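You operate a simulated robot arm through the tools that you are given. There is no shell and no other tool. Be economical: measure what you need, move in short steps, check, and stop when the job is done.

You run a simulated two-armed robot. Do the job below in one go: nothing can be reset, and whatever is moved stays where it is left.

Task
Take the fan wheel off the shaft and lay it beside the jig.
Fine: lock the jig, hold the wheel while you back off its nut, then lift it off; free the jig last. Leave the other wheel.
Where things are to end (x, y in the base frame): fan wheel within 80 mm of [490, -360].

Only the result counts: the job must be done as asked and must still hold three seconds after the hand-in. Knocking over, shifting, dropping, spilling or breaking anything else fails it.

Robot
Two 6-joint arms with two-finger parallel grippers on one trunk, on a base that drives. Base frame: it is fixed to the floor where the robot stands at the start and does not move with it; the origin is under the middle of the robot, x ahead of it, y to its left, z up. Lengths are in mm, angles in rad, forces in N, time in s.
The left shoulder is at the start at [60, 187, 1172], the right one opposite. With the tool pointing down near the work surface each hand reaches from about 100 to 600 mm from the robot's upright axis, wherever it stands, measured 20 degrees to its own side. Places, roughly: lock lever of the jig [500, -100, 900]; silver wheel nut [600, 100, 900]; top of the blue bench [700, 400, 800]. Payload 1.57 kg a hand.
The tool frame of a hand sits at the grasp point between the pads (the TCP): z along the fingers, y along the line on which they close. The tips reach 30 mm beyond it. The gripper opens to 110 mm. The fingers are 24 mm wide and 12 mm thick; the gripper's body (48 by 112 mm) begins 78 mm behind the TCP.
Orientation is that of the tool frame in the base frame, as [roll, pitch, yaw] about the fixed x, y, z axes, in that order (R = Rz(yaw) Ry(pitch) Rx(roll)). With the fingers straight down and closing along the base's y, the tool's x points along the base's -x, its y along +y and its z along -z.

Tools
- The arms move only by the tool move_arm. It takes "left_targets", "right_targets" or both (then of equal length, played together; a hand with none holds still); each is a list of rows, each a list of 3 entries, a list of its own where there are three numbers: the shift along the tool's x, y, z in units of 200 mm (1.0 is 200 mm), then the turn, a rotation vector about the tool's x, y, z in units of 180 degrees (1.0 is 180 degrees), then the opening, from 0 (shut) to 1 (fully open). In form: [[[dx, dy, dz], [wx, wy, wz], claw], ...]. A call has 1 to 20 rows; each row is the pose to reach, as a shift and turn from the pose commanded when the call began, along the tool's axes at that moment. A call with a number of a shift or a turn outside -1 to 1 is refused whole. Each row takes 0.2 s and may step no farther than 50 mm and 0.15 rad from the row before; otherwise, or with a gripper value out of range, the whole call is refused. Where a pose cannot be reached the arm comes as near as it can. A force on the tool above 90 N (or 10 N above the force at the start of the call, whichever is more), or a blocked arm, ends the call early, and 0.2 s more pass. The fingers move at their own pace (about 153 mm/s each) and stop on an object; they squeeze with about 40 N. The grip force told is the motor's: it shows also when the fingers shut on nothing. Time passes only in rows, and 0.2 s behind the last, so rows that repeat a pose let the fingers close. It gives the time, the measured TCP pose, the force on the tool (base axes), the opening and the grip force at its end, in the units of the frame above (readings bear some noise), with the torque about the TCP (base axes, N m) and any sound that the robot's microphone picked up.
- Cameras (640 x 400 px; columns grow to the right, rows downward): "scene" is now at [14, 5.7, 1708.8]; the picture's right is [0.07, -1.00, 0.00], its down [-0.81, -0.05, -0.58] and it looks along [0.58, 0.04, -0.81] (base axes); focal length 254 px, centre (320, 200). "left" rides on the left gripper at [70, -16, -141] in its tool frame; the picture's right is [0.23, 0.97, 0.00], its down [-0.85, 0.20, -0.48] and it looks along [-0.47, 0.11, 0.88] (tool axes); focal length 222 px, centre (320, 200). "right" rides on the right gripper at [70, 16, -141] in its tool frame; the picture's right is [-0.23, 0.97, 0.00], its down [-0.86, -0.20, -0.48] and it looks along [-0.47, -0.11, 0.88] (tool axes); focal length 222 px, centre (320, 200).
- get_image(camera): a new picture of that camera. It takes no simulated time.
- slide_trunk(by): slides the trunk up (or, below 0, down) by that many mm; the arms and the scene camera ride with it, the base frame stays. It gives what a move gives, with no picture.
- base_move(legs): drives the robot by 1 to 6 legs, each [ahead, left, turn to the left] in mm, mm and rad, along the robot's own axes; the way and the turn of a leg run together, so that a leg with both is an arc; at most 1500 mm and 3.142 rad a leg. The arms and the cameras ride along, it lands a little off, and it stops where it bumps. It gives what a move gives.
- pan_tilt(pan, tilt): turns the head with the scene camera to pan (to the left, within 1.501 rad either way) and tilt (down, from -0.506 to 1.204), counted from straight ahead of the robot. It gives what a move gives.
- measure_at(camera, pixels): for up to 12 pixels [column, row] of the newest picture of that camera ("zoom" is the newest enlarged one), the place [x, y, z] in the base frame of the surface seen there, good to about 2 mm. It takes no simulated time.
- enlarge(camera, box): a new picture of the part [left, top, right, bottom] of that camera's present view, enlarged. It takes no simulated time.
- finish_job(): hands the job in; it is judged then, once.

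Work in short steps. Measure before you move; look again where a grasp or a placing could have gone wrong, and mend it. You have 80 turns and 62 pictures in all, those below and enlarged ones among them. Open the grippers and draw the arms clear of the work before you hand the job in, unless the task says otherwise; then end with one line.

The tools are called after "Request:" as a command line: name --argument value ..., lists and objects as JSON in quotes. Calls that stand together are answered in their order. move_arm: Moves the arms, as the interface text tells. Its arguments: {"type":"object","properties":{"left_targets":{"type":"array","items":{"type":"array"}},"right_targets":{"type":"array","items":{"type":"array"}}},"required":[]} The other tools are called the same way: slide_trunk (by) slides the trunk up or down; base_move (legs) drives the base; pan_tilt (pan, tilt) turns the head that bears the scene camera; get_image (camera) takes a picture; measure_at (camera, pixels) gives the place of the surface under pixels of a picture; enlarge (camera, box) takes an enlarged picture of a part of a camera's view; finish_job () hands the job in.

At the start:

```text
t: 0.0
left_tcp_pos: [452.6, 151.8, 1258.0]
left_tool_rot: [3.141, 0.002, -3.142]
left_ft_force: [-0.3, -0.6, 0.5]
left_ft_torque: [0.01, 0.07, -0.01]
left_width: 109.8
left_grasp_force: 0.0
right_tcp_pos: [468.4, -284.1, 1215.1]
right_tool_rot: [3.142, 0.001, -3.141]
right_ft_force: [-0.6, -0.1, -0.4]
right_ft_torque: [0.0, -0.01, -0.02]
right_width: 110.3
right_grasp_force: 0.0
trunk travel left (down, up): [-800.0, 190.0]
robot x, y, heading: [-0.5, -0.4, 0.002]
head pan, tilt: [0.065, 0.948]
```

scene: 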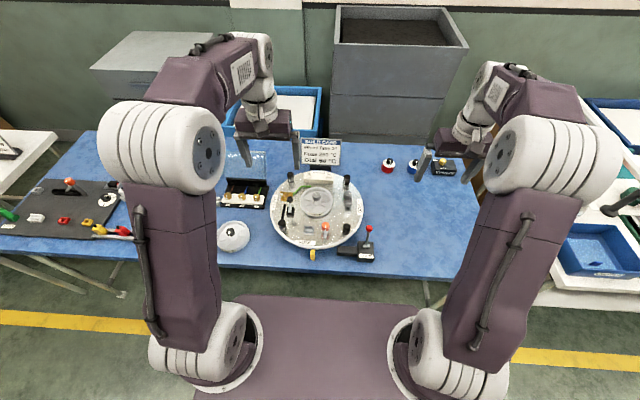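
right: 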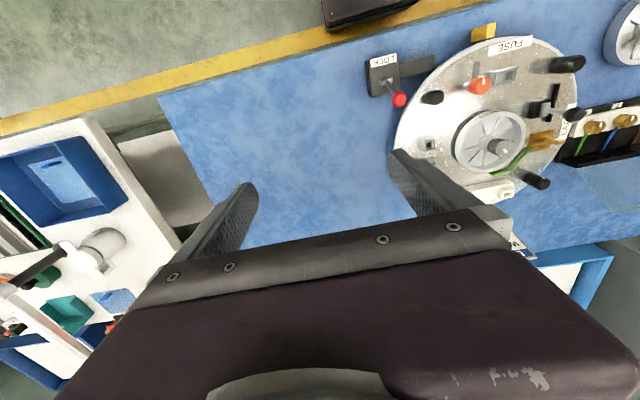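
left: 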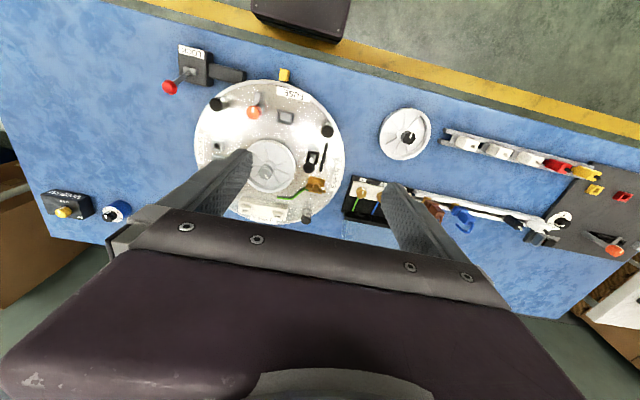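

The jig sits around scene pixel (318,208) with the lock lever at (365,245). I enlarge the scene and measure.

Request:
enlarge --camera "scene" --box '[210, 130, 400, 270]'

Request:
enlarge --camera "left" --box '[140, 30, 360, 240]'

```text
2.86 times, centred on (305, 200) of scene
```

zoom: 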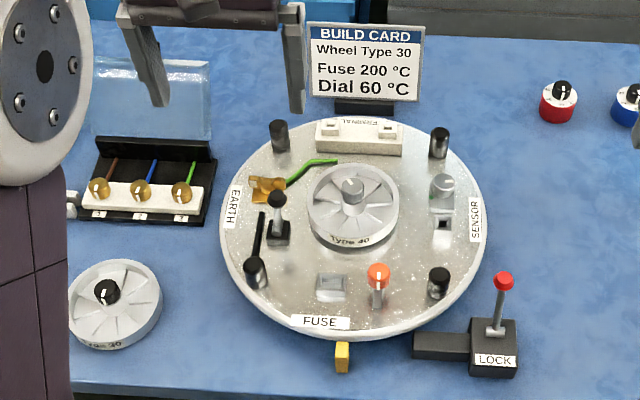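

```text
1.90 times, centred on (250, 135) of left
```

zoom: 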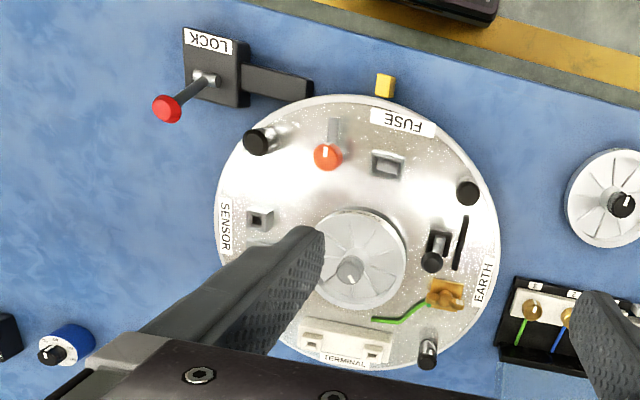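

The wheel with silver nut is on the jig shaft. I measure lever, nut, wheel rim and surroundings in the left zoom.

Request:
measure_at --camera "zoom" --pixels '[[166, 108], [205, 78], [235, 70], [349, 270], [336, 262], [405, 260], [365, 212], [345, 303], [280, 85], [250, 180], [384, 82], [432, 262]]'

Request:
measure_at --camera "scene" --pixels '[[369, 228], [366, 243], [319, 196], [317, 213], [295, 240], [345, 230], [316, 202], [238, 236], [345, 181], [420, 230], [430, 250]]'

```text
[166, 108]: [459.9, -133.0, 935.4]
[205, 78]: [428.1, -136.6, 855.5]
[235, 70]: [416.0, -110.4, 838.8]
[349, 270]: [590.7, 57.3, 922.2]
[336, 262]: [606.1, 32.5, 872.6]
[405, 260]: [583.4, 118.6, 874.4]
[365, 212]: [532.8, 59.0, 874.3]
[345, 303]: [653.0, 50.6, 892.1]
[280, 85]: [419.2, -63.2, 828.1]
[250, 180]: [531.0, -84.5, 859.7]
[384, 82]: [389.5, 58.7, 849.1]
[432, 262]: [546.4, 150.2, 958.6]
```

```text
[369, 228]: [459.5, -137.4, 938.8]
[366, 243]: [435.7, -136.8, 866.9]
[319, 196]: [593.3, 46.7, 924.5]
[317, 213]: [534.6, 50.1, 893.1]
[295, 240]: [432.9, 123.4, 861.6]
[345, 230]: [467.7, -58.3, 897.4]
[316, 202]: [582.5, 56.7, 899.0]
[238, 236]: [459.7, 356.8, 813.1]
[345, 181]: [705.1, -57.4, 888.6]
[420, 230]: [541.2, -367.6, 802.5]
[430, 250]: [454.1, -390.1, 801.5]
```

Let me look closer at the lever and wheel in enlarged views.

Request:
enlarge --camera "right" --box '[350, 20, 600, 210]'

Request:
enlarge --camera "scene" --box '[295, 175, 385, 255]'

```text
2.11 times, centred on (475, 115) of right
```

zoom: 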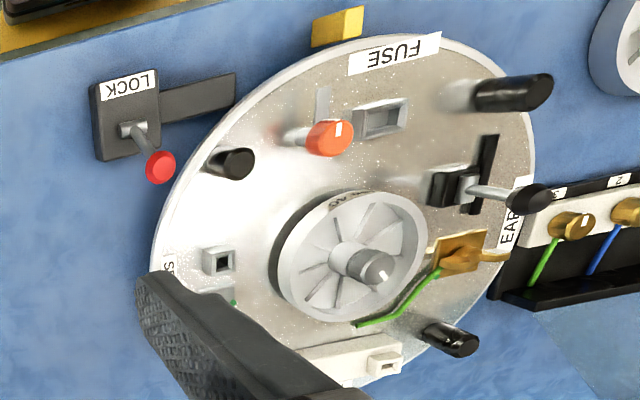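

```text
5.00 times, centred on (340, 215) of scene
```

zoom: 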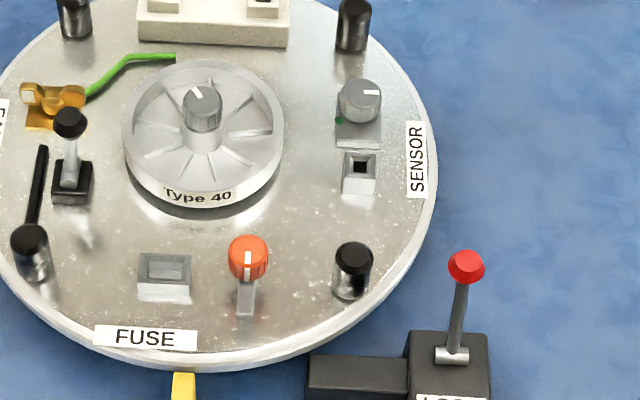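

Measuring wheel edges, nut and lever in this zoom.

Request:
measure_at --camera "zoom" --pixels '[[128, 130], [279, 130], [204, 64], [203, 178], [198, 196], [200, 93], [187, 110], [220, 110], [466, 265], [456, 345], [452, 357], [100, 230]]'

Request:
enlarge --camera "scene" --box '[295, 180, 341, 220]'

```text
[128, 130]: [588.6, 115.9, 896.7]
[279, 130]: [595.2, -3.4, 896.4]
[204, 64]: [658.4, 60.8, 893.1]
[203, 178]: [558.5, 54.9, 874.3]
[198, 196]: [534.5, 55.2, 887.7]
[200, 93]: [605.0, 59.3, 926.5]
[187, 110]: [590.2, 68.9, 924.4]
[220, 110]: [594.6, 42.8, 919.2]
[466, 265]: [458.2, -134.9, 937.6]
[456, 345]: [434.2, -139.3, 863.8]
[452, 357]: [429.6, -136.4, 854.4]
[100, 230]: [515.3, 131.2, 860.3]
```

```text
10.00 times, centred on (318, 200) of scene
```

zoom: 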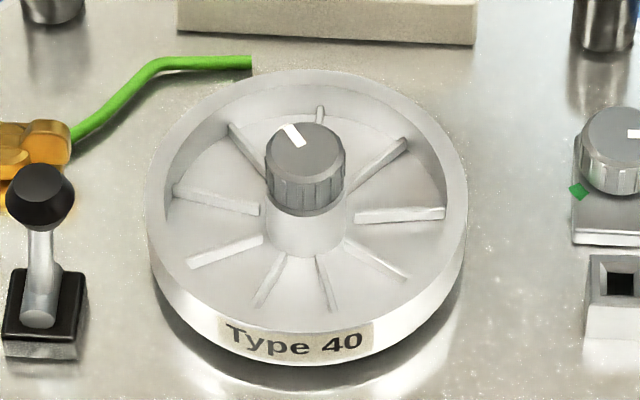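

Wheel: centre ≈ (595,57), outer Ø≈124, rim top z≈897; nut z≈900–925. The lever knob is at (458,-135,937), pivoting about a y axis near (430,-137,854), leaning +x. I bring the right hand, closed, behind the knob on its +x side.

Request:
move_arm --right_targets '[[[-0.03, 0.12, 0.14], [0, 0, 0], 0], [[-0.06, 0.24, 0.28], [0, 0, 0], 0], [[-0.09, 0.36, 0.43], [0, 0, 0], 0], [[-0.12, 0.5, 0.58], [0, 0, 0], 0], [[-0.145, 0.62, 0.73], [0, 0, 0], 0], [[-0.16, 0.745, 0.875], [0, 0, 0], 0], [[-0.16, 0.745, 0.875], [0, 0, 0], 0]]'

Request:
get_image --camera "right"

```text
t: 1.6
left_tcp_pos: [453.0, 152.1, 1259.3]
left_tool_rot: [3.14, 0.0, 3.141]
left_ft_force: [-0.4, 0.4, -0.4]
left_ft_torque: [-0.01, -0.03, 0.03]
left_width: 110.0
left_grasp_force: 0.3
right_tcp_pos: [500.8, -133.9, 1041.5]
right_tool_rot: [-3.141, 0.001, -3.141]
right_ft_force: [-0.1, -0.7, 0.3]
right_ft_torque: [-0.01, 0.0, 0.01]
right_width: 0.0
right_grasp_force: 21.0
trunk travel left (down, up): [-800.0, 190.0]
robot x, y, heading: [-1.0, -0.5, 0.0]
head pan, tilt: [0.065, 0.948]
```

```text
53 pictures are left
```

right: 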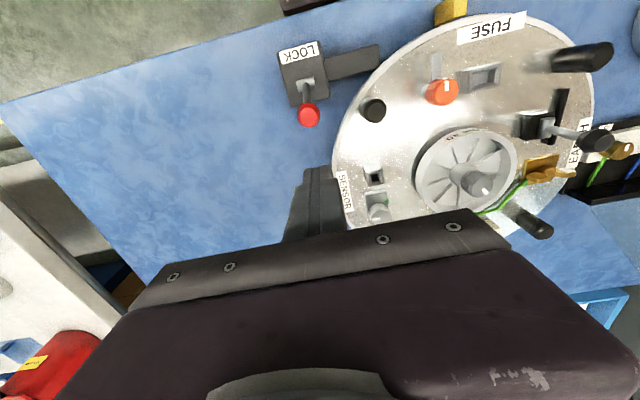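

Position is right; I lower to z≈953 and push along -x, watching force.

Request:
move_arm --right_targets '[[[0, 0, 0.2], [0, 0, 0], 0], [[0, 0, 0.44], [0, 0, 0], 0], [[0.1, 0, 0.44], [0, 0, 0], 0], [[0.2, 0, 0.44], [0, 0, 0], 0], [[0.28, 0, 0.44], [0, 0, 0], 0], [[0.34, 0, 0.44], [0, 0, 0], 0]]'

Request:
enlarge --camera "scene" --box '[295, 175, 405, 265]'

```text
t: 3.0
left_tcp_pos: [452.8, 152.0, 1258.1]
left_tool_rot: [-3.141, 0.001, 3.141]
left_ft_force: [-1.1, 0.1, -0.8]
left_ft_torque: [0.01, 0.0, 0.0]
left_width: 109.6
left_grasp_force: 0.1
right_tcp_pos: [431.5, -134.9, 954.2]
right_tool_rot: [-3.141, 0.001, 3.14]
right_ft_force: [0.1, -0.1, -0.3]
right_ft_torque: [0.0, -0.02, -0.01]
right_width: 0.0
right_grasp_force: 21.5
trunk travel left (down, up): [-800.0, 190.0]
robot x, y, heading: [-0.2, 2.2, -0.001]
head pan, tilt: [0.065, 0.948]
```

```text
4.44 times, centred on (350, 220) of scene
```

zoom: 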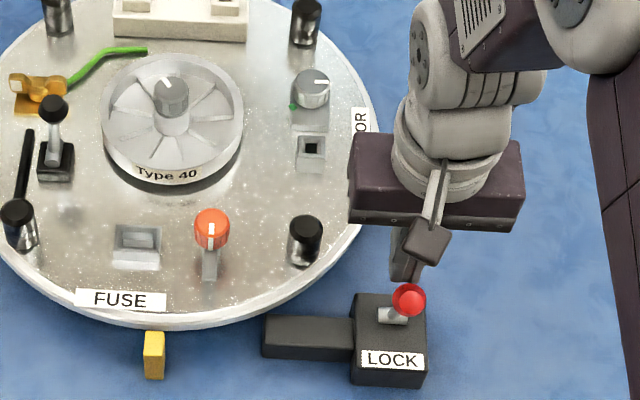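

The lever followed with little force; I push on farther.

Request:
move_arm --right_targets '[[[0.08, 0, 0.0], [0, 0, 0], 0], [[0.16, 0, 0.03], [0, 0, 0], 0], [[0.24, 0, 0.06], [0, 0, 0], 0], [[0.28, 0, 0.08], [0, 0, 0], 0]]'

Request:
enlarge --camera "scene" --box '[295, 175, 405, 265]'

```text
t: 4.0
left_tcp_pos: [466.5, 155.5, 1251.8]
left_tool_rot: [-3.14, -0.01, -3.141]
left_ft_force: [-0.5, 0.2, 0.0]
left_ft_torque: [0.01, 0.02, 0.04]
left_width: 110.1
left_grasp_force: 0.0
right_tcp_pos: [400.4, -129.2, 935.4]
right_tool_rot: [3.14, 0.029, -3.139]
right_ft_force: [61.0, 7.6, 18.6]
right_ft_torque: [0.39, -1.08, 0.2]
right_width: 0.0
right_grasp_force: 21.8
trunk travel left (down, up): [-800.0, 190.0]
robot x, y, heading: [1.8, 0.8, 0.004]
head pan, tilt: [0.065, 0.948]
```

```text
4.44 times, centred on (350, 220) of scene
```

zoom: 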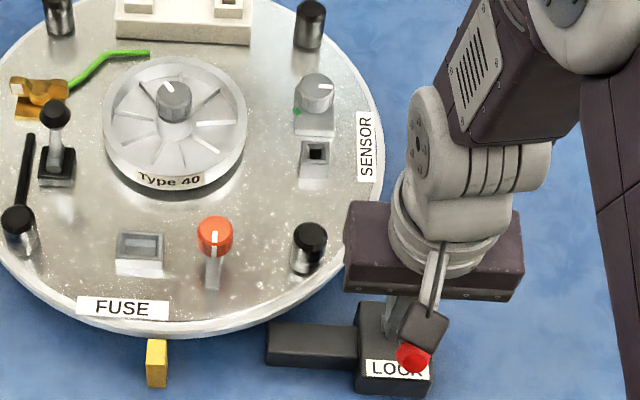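

Lever hit its stop (61 N at knob x≈380). I back off +x and up and look whether it stays.

Request:
move_arm --right_targets '[[[-0.2, 0, 0], [0, 0, 0], 0], [[-0.25, 0, -0.22], [0, 0, 0], 0], [[-0.25, -0.2, -0.42], [0, 0, 0], 0.5], [[-0.25, -0.4, -0.6], [0, 0, 0], 1], [[-0.25, -0.6, -0.75], [0, 0, 0], 1]]'

Request:
enlarge --camera "scene" --box '[285, 165, 395, 265]'

```text
refused: row 3 steps farther than a row can; nothing moved
```

```text
4.00 times, centred on (340, 215) of scene
```

zoom: 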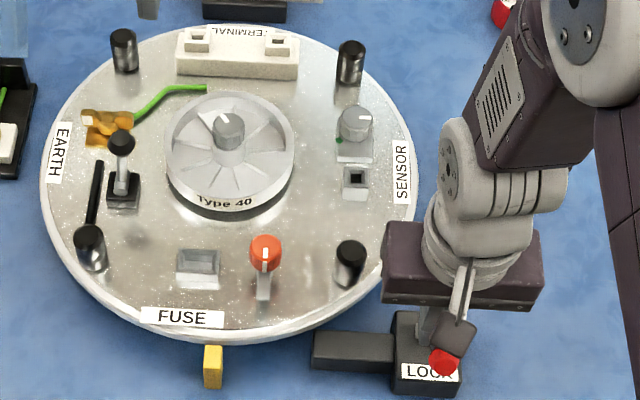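

Same retreat with smaller steps.

Request:
move_arm --right_targets '[[[-0.2, 0, 0], [0, 0, 0], 0], [[-0.25, 0, -0.22], [0, 0, 0], 0], [[-0.25, -0.12, -0.42], [0, 0, 0], 0.5], [[-0.25, -0.27, -0.6], [0, 0, 0], 1], [[-0.25, -0.45, -0.75], [0, 0, 0], 1]]'

Request:
enlarge --camera "scene" --box '[285, 165, 395, 265]'

```text
t: 5.2
left_tcp_pos: [452.9, 151.7, 1258.8]
left_tool_rot: [3.141, 0.0, 3.141]
left_ft_force: [-0.1, 0.5, 0.5]
left_ft_torque: [0.0, -0.03, 0.02]
left_width: 110.0
left_grasp_force: 0.0
right_tcp_pos: [426.3, -228.3, 1087.7]
right_tool_rot: [3.139, -0.001, 3.141]
right_ft_force: [0.2, 1.0, -0.2]
right_ft_torque: [-0.02, 0.0, 0.03]
right_width: 110.0
right_grasp_force: 0.1
trunk travel left (down, up): [-800.0, 190.0]
robot x, y, heading: [1.4, 1.5, -0.003]
head pan, tilt: [0.065, 0.948]
```

```text
4.00 times, centred on (340, 215) of scene
```

zoom: 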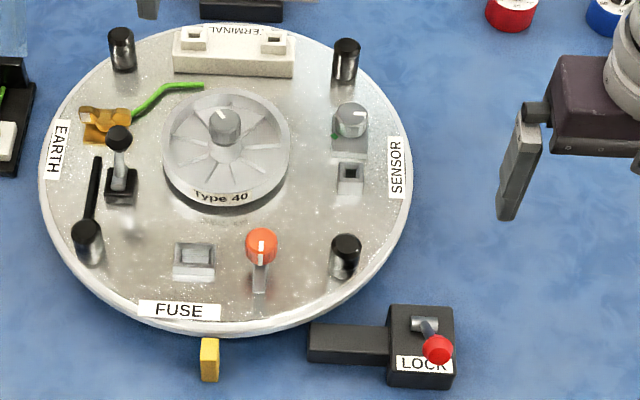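

The lever now leans to -x and stays put: the jig is locked. Now I look closely at the wheel, fins, and nearby parts, and check the space before the base for driving forward.

Request:
enlarge --camera "scene" --box '[290, 175, 360, 250]'

Request:
measure_at --camera "scene" --pixels '[[320, 294], [240, 294], [400, 300], [320, 278], [345, 268], [320, 286]]'

```text
5.33 times, centred on (325, 212) of scene
```

zoom: 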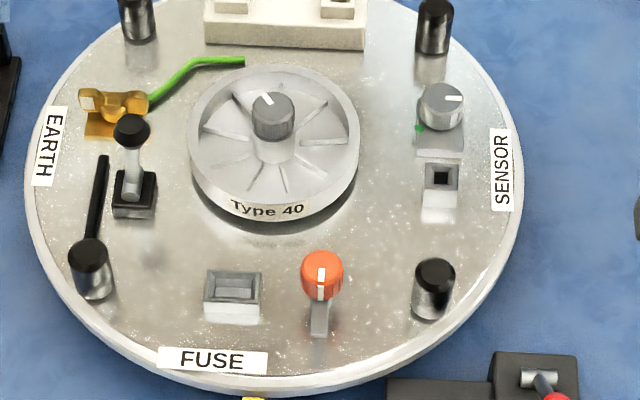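

```text
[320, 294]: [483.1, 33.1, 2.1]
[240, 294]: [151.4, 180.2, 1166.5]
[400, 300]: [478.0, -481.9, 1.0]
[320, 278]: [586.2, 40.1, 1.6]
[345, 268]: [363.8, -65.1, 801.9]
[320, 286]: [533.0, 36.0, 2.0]
```

Measuring the parts round the wheel in this zoom.

Request:
measure_at --camera "zoom" --pixels '[[441, 97], [420, 145], [440, 175], [322, 262], [320, 320], [434, 265], [328, 142], [312, 107], [345, 125], [335, 160], [356, 137], [338, 137]]'

Request:
measure_at --camera "zoom" --pixels '[[330, 185], [310, 172], [273, 150], [255, 150], [290, 150], [262, 205], [273, 215], [272, 128], [290, 110], [253, 112], [230, 165], [132, 125]]'

```text
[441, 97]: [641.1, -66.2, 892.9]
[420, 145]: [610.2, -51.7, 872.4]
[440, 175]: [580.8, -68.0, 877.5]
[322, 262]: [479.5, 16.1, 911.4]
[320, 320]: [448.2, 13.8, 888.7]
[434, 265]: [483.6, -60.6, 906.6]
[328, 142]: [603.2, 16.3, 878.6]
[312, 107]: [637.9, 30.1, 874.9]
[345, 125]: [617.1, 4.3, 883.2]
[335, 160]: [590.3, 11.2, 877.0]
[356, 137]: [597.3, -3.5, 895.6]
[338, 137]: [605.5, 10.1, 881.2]
```

```text
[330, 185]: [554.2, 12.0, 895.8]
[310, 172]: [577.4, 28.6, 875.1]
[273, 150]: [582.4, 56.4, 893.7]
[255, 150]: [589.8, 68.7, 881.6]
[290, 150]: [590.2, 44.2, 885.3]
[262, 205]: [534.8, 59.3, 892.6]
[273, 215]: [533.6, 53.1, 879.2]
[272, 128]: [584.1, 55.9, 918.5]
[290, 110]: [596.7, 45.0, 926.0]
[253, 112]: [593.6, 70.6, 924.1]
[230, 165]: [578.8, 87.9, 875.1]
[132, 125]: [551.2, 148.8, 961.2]
```

Layout is clear: hub centre ≈(597,58), rim top 896, fins up to ≈881, sensor block edge y≈-52. I will pinch the rim at its -y side with the right hand tilted 50° (body toward robot), the left hand turning the nut from above. First I drive 90 mm forward for reach.

Request:
base_move --legs '[[90, 0, 0]]'

```text
t: 6.3
left_tcp_pos: [538.6, 151.8, 1260.3]
left_tool_rot: [3.14, 0.004, -3.141]
left_ft_force: [-0.4, 0.3, 1.4]
left_ft_torque: [-0.01, -0.06, 0.0]
left_width: 109.9
left_grasp_force: 0.0
right_tcp_pos: [511.2, -225.8, 1090.1]
right_tool_rot: [-3.141, 0.005, -3.14]
right_ft_force: [0.3, 0.0, 0.3]
right_ft_torque: [0.0, -0.02, 0.02]
right_width: 109.6
right_grasp_force: 0.0
trunk travel left (down, up): [-800.0, 190.0]
robot x, y, heading: [88.4, 0.0, 0.003]
head pan, tilt: [0.065, 0.948]
```

Rotate the right hand to 50° tilt while moving toward the wheel, gripper opened to ~40 mm.

Request:
move_arm --right_targets '[[[0, 0.14, 0.05], [0, -0.04, 0], 0.36], [[0, 0.28, 0.1], [0, -0.08, 0], 0.36], [[0, 0.42, 0.15], [0, -0.12, 0], 0.36], [[0, 0.56, 0.2], [0, -0.16, 0], 0.36], [[0.02, 0.7, 0.25], [0, -0.2, 0], 0.36], [[0.03, 0.84, 0.3], [0, -0.24, 0], 0.36], [[0.05, 0.975, 0.35], [0, -0.278, 0], 0.36], [[0.05, 0.975, 0.35], [0, -0.278, 0], 0.36]]'

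Request:
get_image --camera "right"

Request:
get_image --camera "scene"

```text
t: 8.1
left_tcp_pos: [540.4, 153.1, 1258.8]
left_tool_rot: [3.14, 0.001, -3.141]
left_ft_force: [-0.4, 0.2, -1.1]
left_ft_torque: [-0.02, -0.02, -0.02]
left_width: 109.9
left_grasp_force: 0.0
right_tcp_pos: [509.9, -25.5, 1024.1]
right_tool_rot: [-3.14, 0.868, -3.139]
right_ft_force: [0.8, -0.9, -0.7]
right_ft_torque: [-0.02, -0.02, -0.04]
right_width: 39.6
right_grasp_force: 0.0
right hand out of reach, approached as far as the arm can: row 3, 4, 7, 8
trunk travel left (down, up): [-800.0, 190.0]
robot x, y, heading: [88.1, 3.7, -0.001]
head pan, tilt: [0.065, 0.948]
```

```text
47 pictures are left
```

right: 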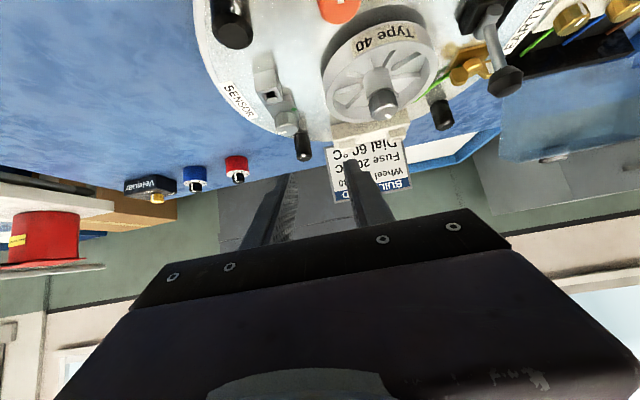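

```text
46 pictures are left
```

scene: 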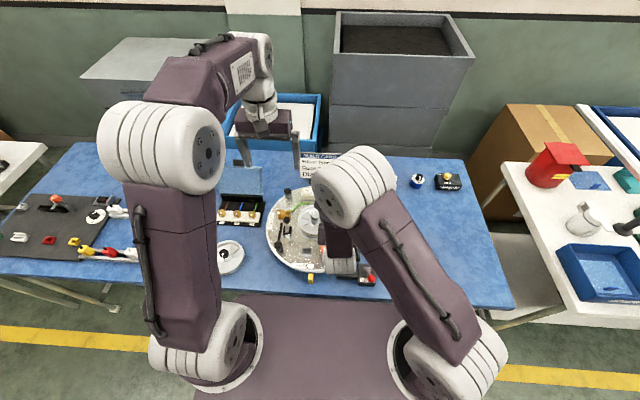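

The tilt came out at 0.868 rad, hand behind the wheel. I move to a hover 50 mm short of the rim.

Request:
move_arm --right_targets '[[[0.07, 0.04, 0.13], [0, 0, 0], 0.36], [[0.14, 0.09, 0.26], [0, 0, 0], 0.36], [[0.21, 0.14, 0.38], [0, 0, 0], 0.36], [[0.21, 0.14, 0.38], [0, 0, 0], 0.36]]'

Request:
get_image --camera "right"

```text
t: 9.1
left_tcp_pos: [541.1, 153.5, 1258.6]
left_tool_rot: [3.141, -0.001, -3.14]
left_ft_force: [1.4, -0.1, -0.3]
left_ft_torque: [0.0, 0.01, 0.02]
left_width: 109.8
left_grasp_force: 0.0
right_tcp_pos: [539.8, 2.2, 941.5]
right_tool_rot: [-3.142, 0.874, -3.14]
right_ft_force: [-0.8, 0.5, 0.0]
right_ft_torque: [-0.02, 0.04, 0.0]
right_width: 39.6
right_grasp_force: 0.1
right hand out of reach, approached as far as the arm can: row 1
trunk travel left (down, up): [-800.0, 190.0]
robot x, y, heading: [89.2, 0.1, 0.007]
head pan, tilt: [0.065, 0.948]
```

```text
45 pictures are left
```

right: 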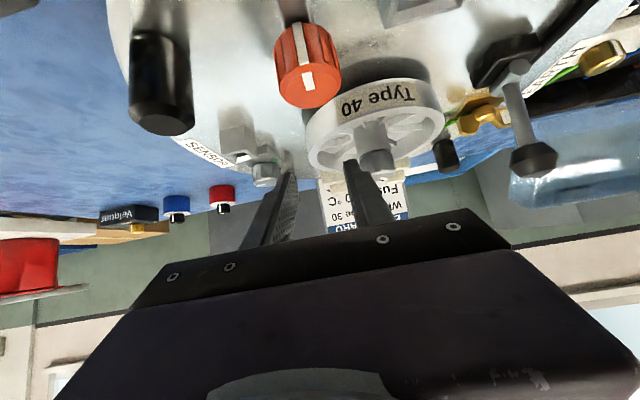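

Pose is reached. Advance 50 mm along the fingers so that the rim passes between them.

Request:
move_arm --right_targets '[[[0, 0, 0.09], [0, 0, 0], 0.36], [[0, 0, 0.17], [0, 0, 0], 0.36], [[0, 0, 0.25], [0, 0, 0], 0.36], [[0, 0, 0.25], [0, 0, 0], 0.36]]'

Request:
get_image --camera "right"

Request:
get_image --camera "left"

```text
t: 10.1
left_tcp_pos: [541.4, 152.7, 1258.2]
left_tool_rot: [3.141, 0.0, -3.141]
left_ft_force: [0.3, -0.6, -0.8]
left_ft_torque: [-0.01, 0.01, -0.04]
left_width: 109.9
left_grasp_force: 0.1
right_tcp_pos: [578.0, 3.8, 908.8]
right_tool_rot: [-3.141, 0.872, -3.139]
right_ft_force: [0.4, -0.1, 0.4]
right_ft_torque: [-0.03, 0.0, 0.02]
right_width: 39.6
right_grasp_force: 0.1
trunk travel left (down, up): [-800.0, 190.0]
robot x, y, heading: [88.5, -0.2, 0.003]
head pan, tilt: [0.065, 0.948]
```

```text
44 pictures are left
```

right: 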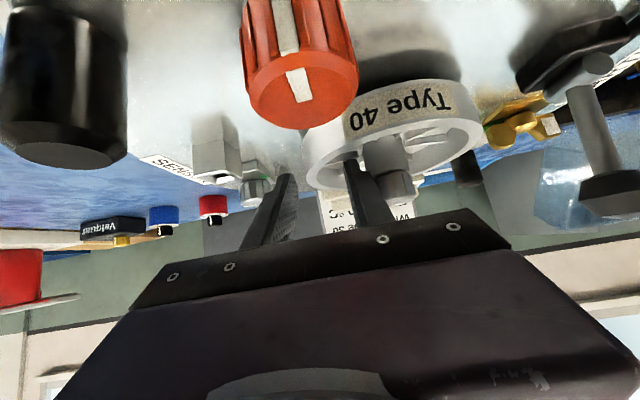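

```text
43 pictures are left
```

left: 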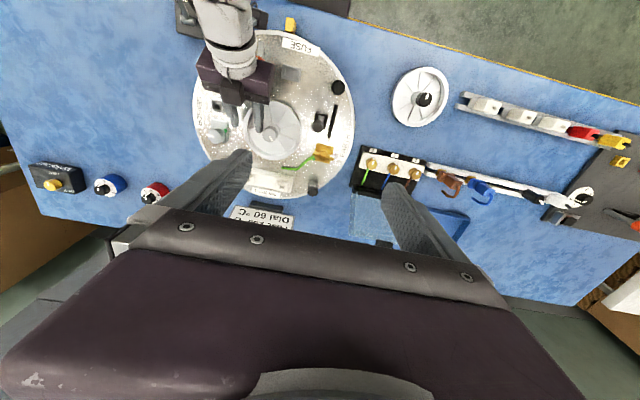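

Enlarging the left view to check the finger places on the rim.

Request:
enlarge --camera "left" --box '[185, 70, 325, 190]'

Request:
enlarge --camera "right" --box '[230, 100, 490, 260]'

```text
3.33 times, centred on (255, 130) of left
```

zoom: 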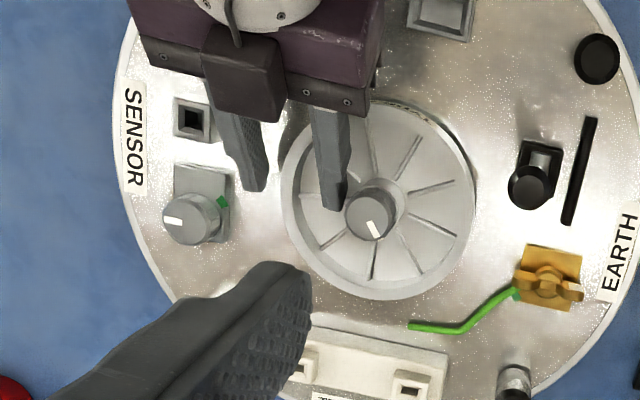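

```text
2.46 times, centred on (360, 180) of right
```

zoom: 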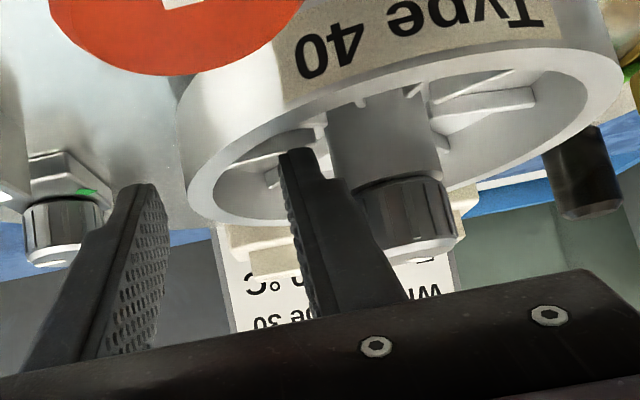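

The rim lies between the fingers (inner one in the dish). I shift -2 mm in y and close.

Request:
move_arm --right_targets '[[[0, -0.012, 0.25], [0, 0, 0], 0.25], [[0, -0.012, 0.25], [0, 0, 0], 0.15], [[0, -0.012, 0.25], [0, 0, 0], 0.0], [[0, -0.012, 0.25], [0, 0, 0], 0.0], [[0, -0.012, 0.25], [0, 0, 0], 0.0]]'

```text
t: 10.5
left_tcp_pos: [531.3, 151.0, 1262.1]
left_tool_rot: [3.141, 0.009, 3.141]
left_ft_force: [1.4, 0.1, -1.0]
left_ft_torque: [-0.06, 0.14, 0.01]
left_width: 110.2
left_grasp_force: 0.0
right_tcp_pos: [604.5, 7.0, 900.6]
right_tool_rot: [3.137, 0.909, -3.129]
right_ft_force: [-61.0, -15.4, 68.0]
right_ft_torque: [1.29, 0.18, 2.62]
right_width: 28.1
right_grasp_force: 0.9
trunk travel left (down, up): [-800.0, 190.0]
robot x, y, heading: [87.0, -0.6, -0.003]
head pan, tilt: [0.065, 0.948]
stopped in row 1 (right hand): the force on the tool passed its limit (the readings are from after the stop); the commanded pose is now the measured one
```

My error: I repeated the 50 mm advance (rows are relative to the new start) and pushed into the wheel; the guard stopped it. I retreat the same way to (578,1.5,909).

Request:
move_arm --right_targets '[[[0.048, -0.027, -0.13], [0, 0.012, 0], 0.3], [[0.048, -0.027, -0.13], [0, 0.012, 0], 0.3], [[0.048, -0.027, -0.13], [0, 0.012, 0], 0.3]]'

Request:
enlarge --camera "left" --box '[185, 20, 355, 205]'

```text
t: 11.3
left_tcp_pos: [539.5, 151.5, 1259.5]
left_tool_rot: [3.14, 0.002, -3.138]
left_ft_force: [1.0, 0.3, -1.1]
left_ft_torque: [0.0, 0.0, -0.01]
left_width: 110.0
left_grasp_force: 0.0
right_tcp_pos: [581.7, 0.2, 901.4]
right_tool_rot: [-3.141, 0.854, -3.129]
right_ft_force: [-4.5, -0.2, 13.2]
right_ft_torque: [0.27, -0.06, 0.17]
right_width: 32.8
right_grasp_force: 0.0
trunk travel left (down, up): [-800.0, 190.0]
robot x, y, heading: [91.1, -2.5, 0.004]
head pan, tilt: [0.065, 0.948]
```

```text
2.16 times, centred on (270, 112) of left
```

zoom: 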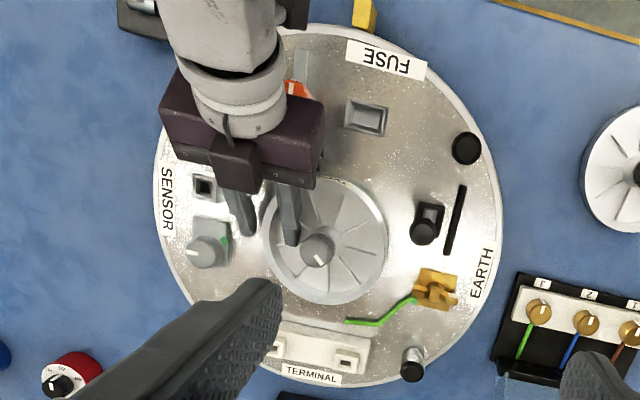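

Jig appears unmoved. I raise ~7 mm off the dish floor, then close on the rim.

Request:
move_arm --right_targets '[[[-0.016, 0.006, -0.034], [0, -0.003, 0], 0.3], [[-0.016, 0.006, -0.034], [0, -0.003, 0], 0.2], [[-0.016, 0.006, -0.034], [0, -0.003, 0], 0.1], [[-0.016, 0.006, -0.034], [0, -0.003, 0], 0.0], [[-0.016, 0.006, -0.034], [0, -0.003, 0], 0.0]]'

Request:
enlarge --camera "left" --box '[185, 20, 355, 205]'

Request:
enlarge --camera "right" --box '[230, 100, 490, 260]'

```text
t: 12.5
left_tcp_pos: [543.2, 153.0, 1257.6]
left_tool_rot: [3.14, -0.003, -3.139]
left_ft_force: [0.2, 0.4, -0.5]
left_ft_torque: [-0.05, -0.01, 0.01]
left_width: 109.8
left_grasp_force: 0.0
right_tcp_pos: [582.5, 0.8, 909.1]
right_tool_rot: [3.137, 0.865, -3.133]
right_ft_force: [2.0, -1.0, -0.9]
right_ft_torque: [0.02, 0.01, -0.35]
right_width: 17.2
right_grasp_force: 32.3
trunk travel left (down, up): [-800.0, 190.0]
robot x, y, heading: [85.4, -1.9, -0.002]
head pan, tilt: [0.065, 0.948]
```

```text
2.16 times, centred on (270, 112) of left
```

zoom: 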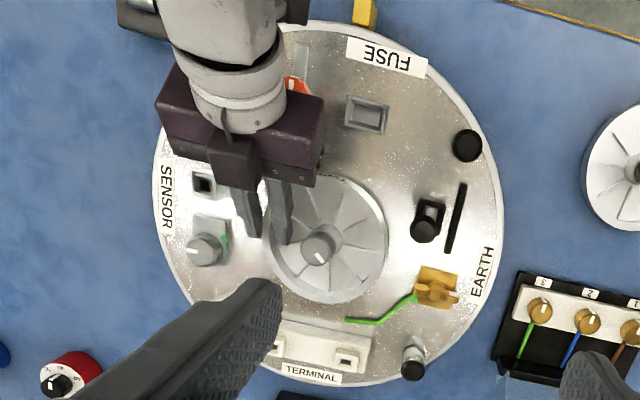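

```text
2.46 times, centred on (360, 180) of right
```

zoom: 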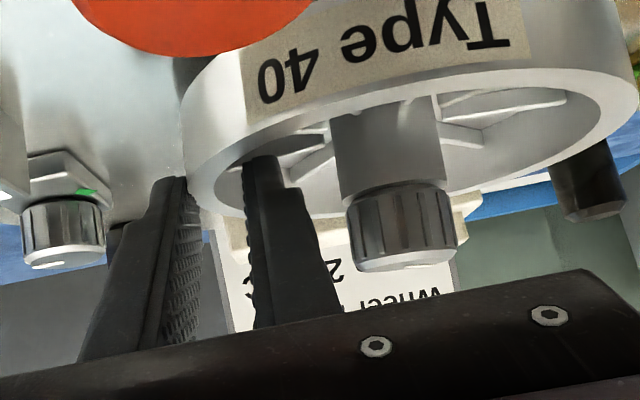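

The rim is gripped (17 mm, 32 N). Now the left hand goes above the nut (≈(596,58)), turned 90° clockwise so there's room for a long counter-clockwise stroke.

Request:
move_arm --left_targets '[[[-0.026, -0.045, 0.1], [0, 0, 0.045], 0.6], [[-0.05, -0.09, 0.2], [0, 0, 0.09], 0.5], [[-0.075, -0.135, 0.3], [0, 0, 0.135], 0.4], [[-0.1, -0.18, 0.4], [0, 0, 0.18], 0.4], [[-0.125, -0.225, 0.5], [0, 0, 0.225], 0.4], [[-0.15, -0.27, 0.6], [0, 0, 0.27], 0.4], [[-0.175, -0.315, 0.7], [0, 0, 0.315], 0.4], [[-0.2, -0.36, 0.8], [0, 0, 0.36], 0.4], [[-0.225, -0.405, 0.9], [0, 0, 0.405], 0.4], [[-0.25, -0.45, 0.95], [0, 0, 0.45], 0.4], [[-0.265, -0.475, 0.98], [0, 0, 0.49], 0.4], [[-0.265, -0.475, 0.98], [0, 0, 0.49], 0.4]]'

Request:
get_image --camera "left"

Request:
get_image --camera "scene"

```text
t: 15.1
left_tcp_pos: [596.0, 59.0, 1062.0]
left_tool_rot: [-3.14, -0.001, 1.6]
left_ft_force: [-0.5, 0.3, 0.4]
left_ft_torque: [0.0, 0.02, 0.01]
left_width: 44.1
left_grasp_force: 0.0
right_tcp_pos: [581.9, 1.9, 908.6]
right_tool_rot: [3.136, 0.866, -3.134]
right_ft_force: [5.4, -3.1, 2.0]
right_ft_torque: [0.04, -0.11, -0.43]
right_width: 16.6
right_grasp_force: 31.4
trunk travel left (down, up): [-800.0, 190.0]
robot x, y, heading: [89.1, 1.8, 0.005]
head pan, tilt: [0.065, 0.948]
```

```text
37 pictures are left
```

left: 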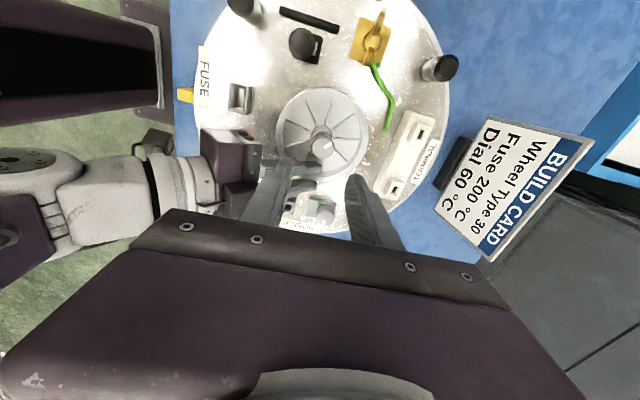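

```text
36 pictures are left
```

scene: 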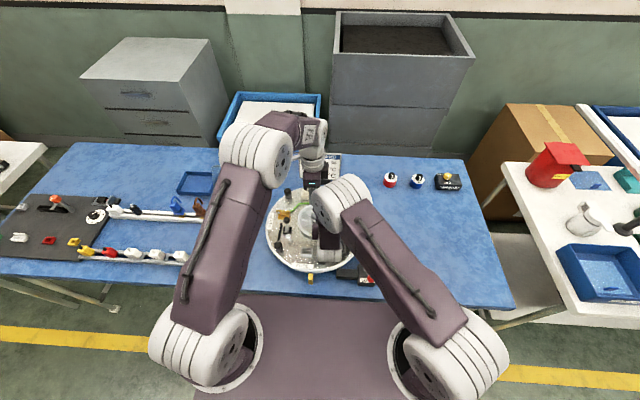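

Measuring nut centre in the left view.

Request:
enlarge --camera "left" --box '[260, 80, 380, 200]'

```text
3.33 times, centred on (320, 140) of left
```

zoom: 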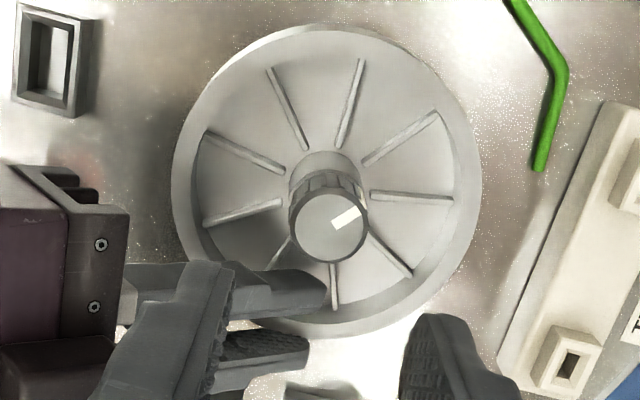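

Request:
measure_at --camera "zoom" --pixels '[[328, 228], [293, 228], [364, 228], [328, 195], [328, 260], [325, 157], [325, 42], [200, 215]]'

```text
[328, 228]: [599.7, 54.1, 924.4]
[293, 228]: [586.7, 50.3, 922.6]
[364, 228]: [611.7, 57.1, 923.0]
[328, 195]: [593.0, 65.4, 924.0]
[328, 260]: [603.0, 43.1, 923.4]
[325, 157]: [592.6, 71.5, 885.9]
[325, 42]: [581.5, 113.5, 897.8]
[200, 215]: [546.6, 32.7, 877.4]
```

Nut centre ≈(598.5,54.3), Ø≈26, top 924. Lower left to TCP z≈931 and grip it.

Request:
move_arm --left_targets '[[[-0.023, 0.012, 0.2], [0, 0, 0], 0.4], [[-0.023, 0.012, 0.4], [0, 0, 0], 0.4], [[-0.023, 0.012, 0.55], [0, 0, 0], 0.4], [[-0.023, 0.012, 0.655], [0, 0, 0], 0.4], [[-0.023, 0.012, 0.655], [0, 0, 0], 0.4]]'

Request:
get_image --camera "left"

```text
t: 16.3
left_tcp_pos: [597.8, 53.1, 929.4]
left_tool_rot: [-3.14, -0.003, 1.604]
left_ft_force: [0.1, 0.1, -1.1]
left_ft_torque: [0.0, 0.0, -0.02]
left_width: 43.9
left_grasp_force: 0.1
right_tcp_pos: [582.1, 1.4, 908.3]
right_tool_rot: [3.136, 0.864, -3.132]
right_ft_force: [5.8, -2.3, 3.3]
right_ft_torque: [0.02, -0.18, -0.43]
right_width: 16.9
right_grasp_force: 31.9
trunk travel left (down, up): [-800.0, 190.0]
robot x, y, heading: [89.6, -1.8, -0.002]
head pan, tilt: [0.065, 0.948]
```

```text
34 pictures are left
```

left: 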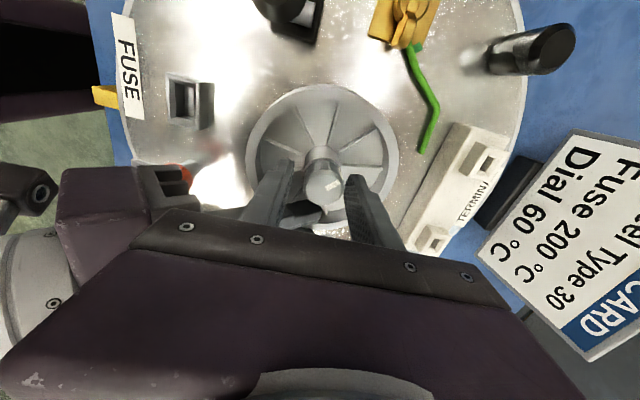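

Nut sits between the fingers. I close and make a first counter-clockwise twist, watching torque.

Request:
move_arm --left_targets '[[[0, 0, 0], [0, 0, 0], 0], [[0, 0, 0], [0, 0, 0], 0], [[0, 0, 0], [0, 0, 0], 0], [[0, 0, 0], [0, 0, -0.04], 0], [[0, 0, 0], [0, 0, -0.08], 0], [[0, 0, 0], [0, 0, -0.12], 0], [[0, 0, 0], [0, 0, -0.16], 0], [[0, 0, 0], [0, 0, -0.2], 0], [[0, 0, 0], [0, 0, -0.24], 0]]'

Request:
get_image --camera "left"

```text
t: 18.3
left_tcp_pos: [600.2, 52.9, 927.2]
left_tool_rot: [-3.136, -0.011, 2.356]
left_ft_force: [-17.8, -0.1, 27.6]
left_ft_torque: [-1.16, 0.33, -2.45]
left_width: 40.4
left_grasp_force: 40.0
right_tcp_pos: [588.1, 0.2, 908.4]
right_tool_rot: [3.131, 0.871, 3.138]
right_ft_force: [58.1, -8.4, -8.2]
right_ft_torque: [0.24, -0.47, -0.61]
right_width: 14.8
right_grasp_force: 31.0
trunk travel left (down, up): [-800.0, 190.0]
robot x, y, heading: [89.2, -2.4, 0.005]
head pan, tilt: [0.065, 0.948]
```

```text
33 pictures are left
```

left: 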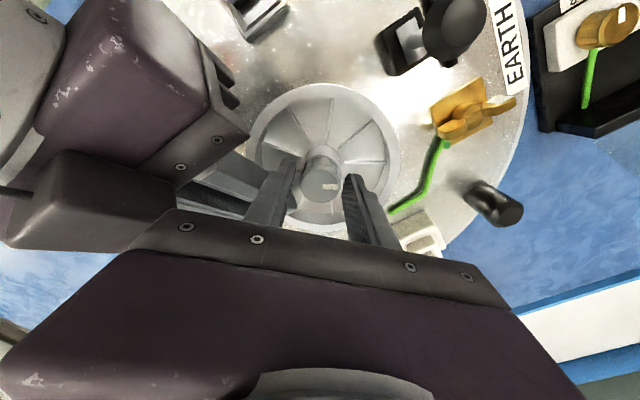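

Width stopped at 40 mm, while the nut looks ~30 mm wide, and the right hand took 58 N: I look close before going on.

Request:
enlarge --camera "left" --box '[230, 80, 410, 260]'

Request:
enlarge --camera "right" --box '[200, 80, 500, 260]'

```text
2.22 times, centred on (320, 170) of left
```

zoom: 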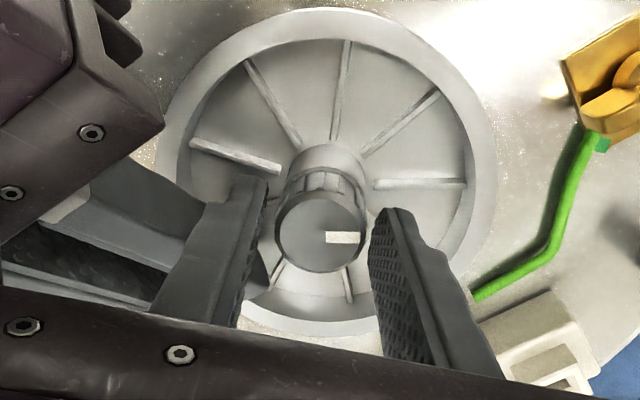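

```text
2.13 times, centred on (350, 170) of right
```

zoom: 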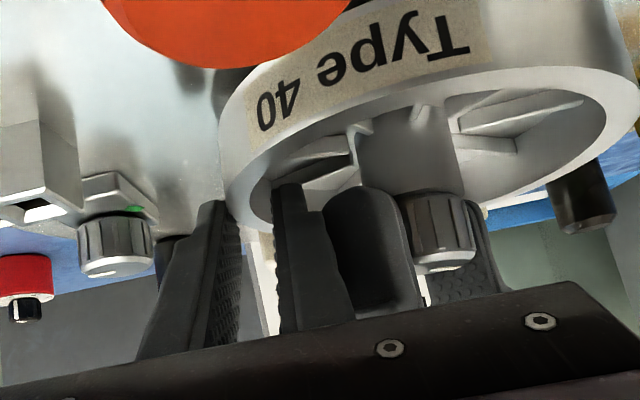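

The left finger sits close beside the right inner finger and the grip stays at 40 mm. I open, turn back, and close again without turning, to see the true grip width.

Request:
move_arm --left_targets '[[[0, 0, 0], [0, 0, 0], 0.4], [[0, 0, 0], [0, 0, 0.04], 0.4], [[0, 0, 0], [0, 0, 0.08], 0.4], [[0, 0, 0], [0, 0, 0.12], 0.4], [[0, 0, 0], [0, 0, 0.16], 0.4], [[0, 0, 0], [0, 0, 0.2], 0.4], [[0, 0, 0], [0, 0, 0.24], 0.4], [[0, 0, 0], [0, 0, 0.24], 0.4]]'

Request:
move_arm --left_targets '[[[0, 0, 0], [0, 0, 0], 0], [[0, 0, 0], [0, 0, 0], 0], [[0, 0, 0], [0, 0, 0], 0]]'

Request:
enlarge --camera "left" --box '[230, 80, 410, 260]'

```text
t: 20.1
left_tcp_pos: [598.0, 54.5, 930.7]
left_tool_rot: [3.141, -0.003, 1.603]
left_ft_force: [0.6, -0.1, -0.9]
left_ft_torque: [0.04, 0.03, -0.03]
left_width: 43.9
left_grasp_force: 0.1
right_tcp_pos: [581.8, 1.1, 908.1]
right_tool_rot: [3.137, 0.864, -3.134]
right_ft_force: [3.2, -2.7, 1.6]
right_ft_torque: [-0.02, -0.01, -0.35]
right_width: 16.4
right_grasp_force: 32.1
trunk travel left (down, up): [-800.0, 190.0]
robot x, y, heading: [88.5, -2.9, 0.006]
head pan, tilt: [0.065, 0.948]
```

```text
t: 20.9
left_tcp_pos: [596.4, 52.4, 929.7]
left_tool_rot: [-3.141, 0.0, 1.604]
left_ft_force: [-3.4, -1.3, 0.5]
left_ft_torque: [-0.16, 0.1, 0.58]
left_width: 36.4
left_grasp_force: 39.8
right_tcp_pos: [581.5, 0.5, 909.2]
right_tool_rot: [3.136, 0.865, -3.132]
right_ft_force: [1.4, -2.1, -1.7]
right_ft_torque: [0.0, 0.03, -0.46]
right_width: 16.7
right_grasp_force: 31.4
trunk travel left (down, up): [-800.0, 190.0]
robot x, y, heading: [85.3, -2.4, -0.0]
head pan, tilt: [0.065, 0.948]
```

```text
2.22 times, centred on (320, 170) of left
```

zoom: 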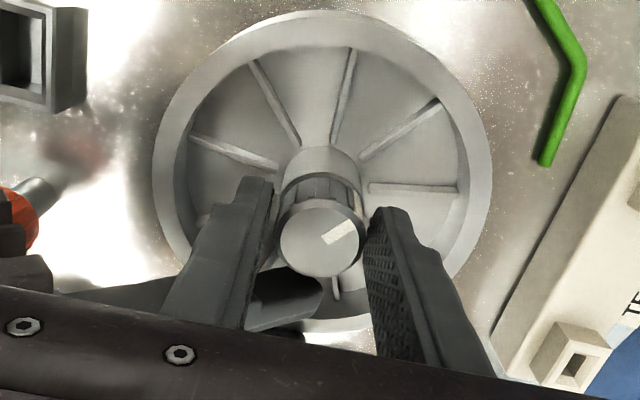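

Closing here gives 36 mm with a torque: the nut behaves like a squarish body gripped on its diagonal (mark ~40° off my closing line). I open slightly, turn 40° counter-clockwise to line up with the mark, and close there.

Request:
move_arm --left_targets '[[[0, 0, 0], [0, 0, 0], 0.39], [[0, 0, 0], [0, 0, 0], 0.39], [[0, 0, 0], [0, 0, -0.04], 0.39], [[0, 0, 0], [0, 0, -0.08], 0.39], [[0, 0, 0], [0, 0, -0.12], 0.39], [[0, 0, 0], [0, 0, -0.16], 0.39], [[0, 0, 0], [0, 0, -0.2], 0.39], [[0, 0, 0], [0, 0, -0.22], 0.39], [[0, 0, 0], [0, 0, -0.22], 0]]'

Request:
move_arm --left_targets '[[[0, 0, 0], [0, 0, 0], 0], [[0, 0, 0], [0, 0, 0], 0], [[0, 0, 0], [0, 0, 0], 0]]'

Request:
enlarge --camera "left" --box '[230, 80, 410, 260]'

```text
t: 22.9
left_tcp_pos: [596.7, 55.5, 929.6]
left_tool_rot: [-3.14, -0.003, 2.296]
left_ft_force: [-1.3, 18.1, 2.0]
left_ft_torque: [0.78, 0.01, -0.3]
left_width: 41.6
left_grasp_force: 39.7
right_tcp_pos: [582.6, 1.0, 909.2]
right_tool_rot: [3.138, 0.867, -3.135]
right_ft_force: [8.0, -15.5, 1.3]
right_ft_torque: [-0.25, -0.18, -0.41]
right_width: 16.1
right_grasp_force: 30.9
trunk travel left (down, up): [-800.0, 190.0]
robot x, y, heading: [84.0, 3.1, -0.002]
head pan, tilt: [0.065, 0.948]
```

```text
t: 23.7
left_tcp_pos: [597.4, 55.1, 928.8]
left_tool_rot: [3.141, -0.003, 2.295]
left_ft_force: [-2.4, 29.0, 2.9]
left_ft_torque: [1.16, 0.11, -0.44]
left_width: 41.5
left_grasp_force: 39.9
right_tcp_pos: [581.7, 1.1, 908.2]
right_tool_rot: [3.138, 0.868, -3.134]
right_ft_force: [12.2, -25.3, 4.5]
right_ft_torque: [-0.41, -0.19, -0.42]
right_width: 16.0
right_grasp_force: 31.3
trunk travel left (down, up): [-800.0, 190.0]
robot x, y, heading: [89.4, -1.1, 0.001]
head pan, tilt: [0.065, 0.948]
```

```text
2.22 times, centred on (320, 170) of left
```

zoom: 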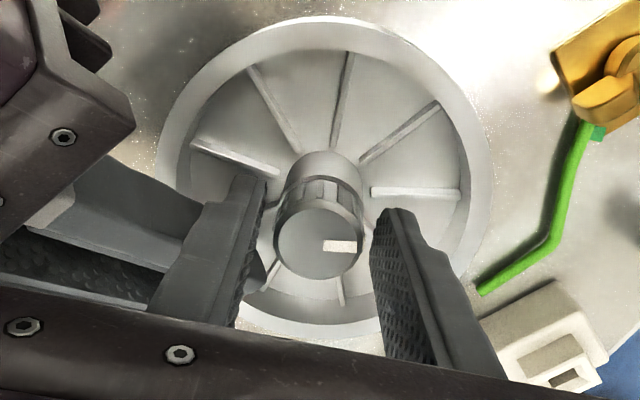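

The left finger is touching the right one here (±25 N in y) and width is 41 mm. Widths 36→41 over 40° suggest better alignment near or clockwise of the first angle. I open, turn back 54° clockwise and close there.

Request:
move_arm --left_targets '[[[0, 0, 0], [0, 0, 0], 0.41], [[0, 0, 0], [0, 0, 0.045], 0.42], [[0, 0, 0], [0, 0, 0.09], 0.42], [[0, 0, 0], [0, 0, 0.135], 0.42], [[0, 0, 0], [0, 0, 0.18], 0.42], [[0, 0, 0], [0, 0, 0.225], 0.42], [[0, 0, 0], [0, 0, 0.27], 0.42], [[0, 0, 0], [0, 0, 0.3], 0.42], [[0, 0, 0], [0, 0, 0.3], 0.42], [[0, 0, 0], [0, 0, 0.3], 0], [[0, 0, 0], [0, 0, 0.3], 0], [[0, 0, 0], [0, 0, 0.3], 0]]'

Request:
enlarge --camera "left" --box '[230, 80, 410, 260]'

```text
t: 26.3
left_tcp_pos: [596.5, 52.9, 930.1]
left_tool_rot: [-3.135, -0.002, 1.352]
left_ft_force: [-14.8, 1.2, 2.0]
left_ft_torque: [-0.05, 0.67, -0.1]
left_width: 42.3
left_grasp_force: 40.2
right_tcp_pos: [581.6, 1.2, 909.0]
right_tool_rot: [3.136, 0.866, -3.136]
right_ft_force: [14.4, -3.9, -2.4]
right_ft_torque: [-0.1, -0.28, -0.56]
right_width: 16.3
right_grasp_force: 31.5
trunk travel left (down, up): [-800.0, 190.0]
robot x, y, heading: [85.0, 1.3, 0.001]
head pan, tilt: [0.065, 0.948]
```

```text
2.22 times, centred on (320, 170) of left
```

zoom: 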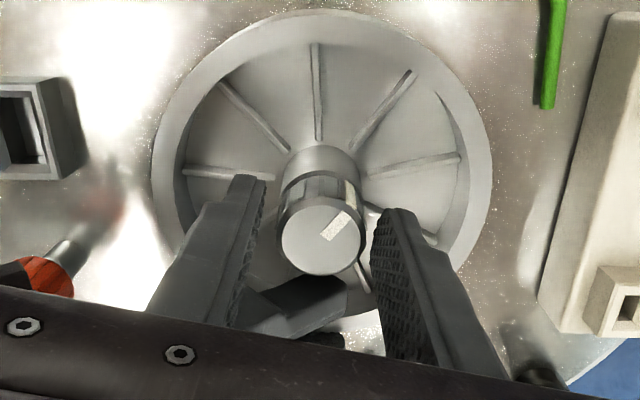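

Visually neither pad touches the nut. I measure the right inner finger's place and the left fingertips here.

Request:
measure_at --camera "zoom" --pixels '[[330, 285], [320, 310], [345, 300], [285, 320], [250, 182], [225, 250], [385, 215], [400, 300], [320, 240], [285, 235], [360, 235], [320, 160]]'

Request:
enlarge --camera "right" --box '[240, 90, 500, 260]'

```text
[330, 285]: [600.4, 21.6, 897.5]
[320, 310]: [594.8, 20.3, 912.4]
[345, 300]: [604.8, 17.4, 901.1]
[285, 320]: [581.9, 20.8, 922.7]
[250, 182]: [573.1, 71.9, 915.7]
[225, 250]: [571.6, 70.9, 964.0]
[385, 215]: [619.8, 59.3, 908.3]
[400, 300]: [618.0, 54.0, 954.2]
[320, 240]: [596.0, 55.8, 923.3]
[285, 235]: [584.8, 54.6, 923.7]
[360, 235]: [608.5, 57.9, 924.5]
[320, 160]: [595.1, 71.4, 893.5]
```

```text
2.35 times, centred on (370, 175) of right
```

zoom: 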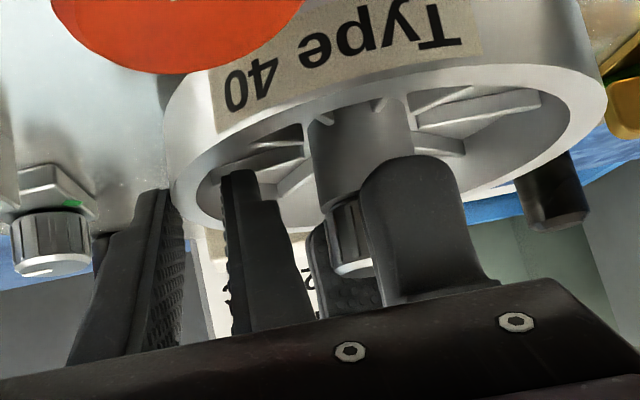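

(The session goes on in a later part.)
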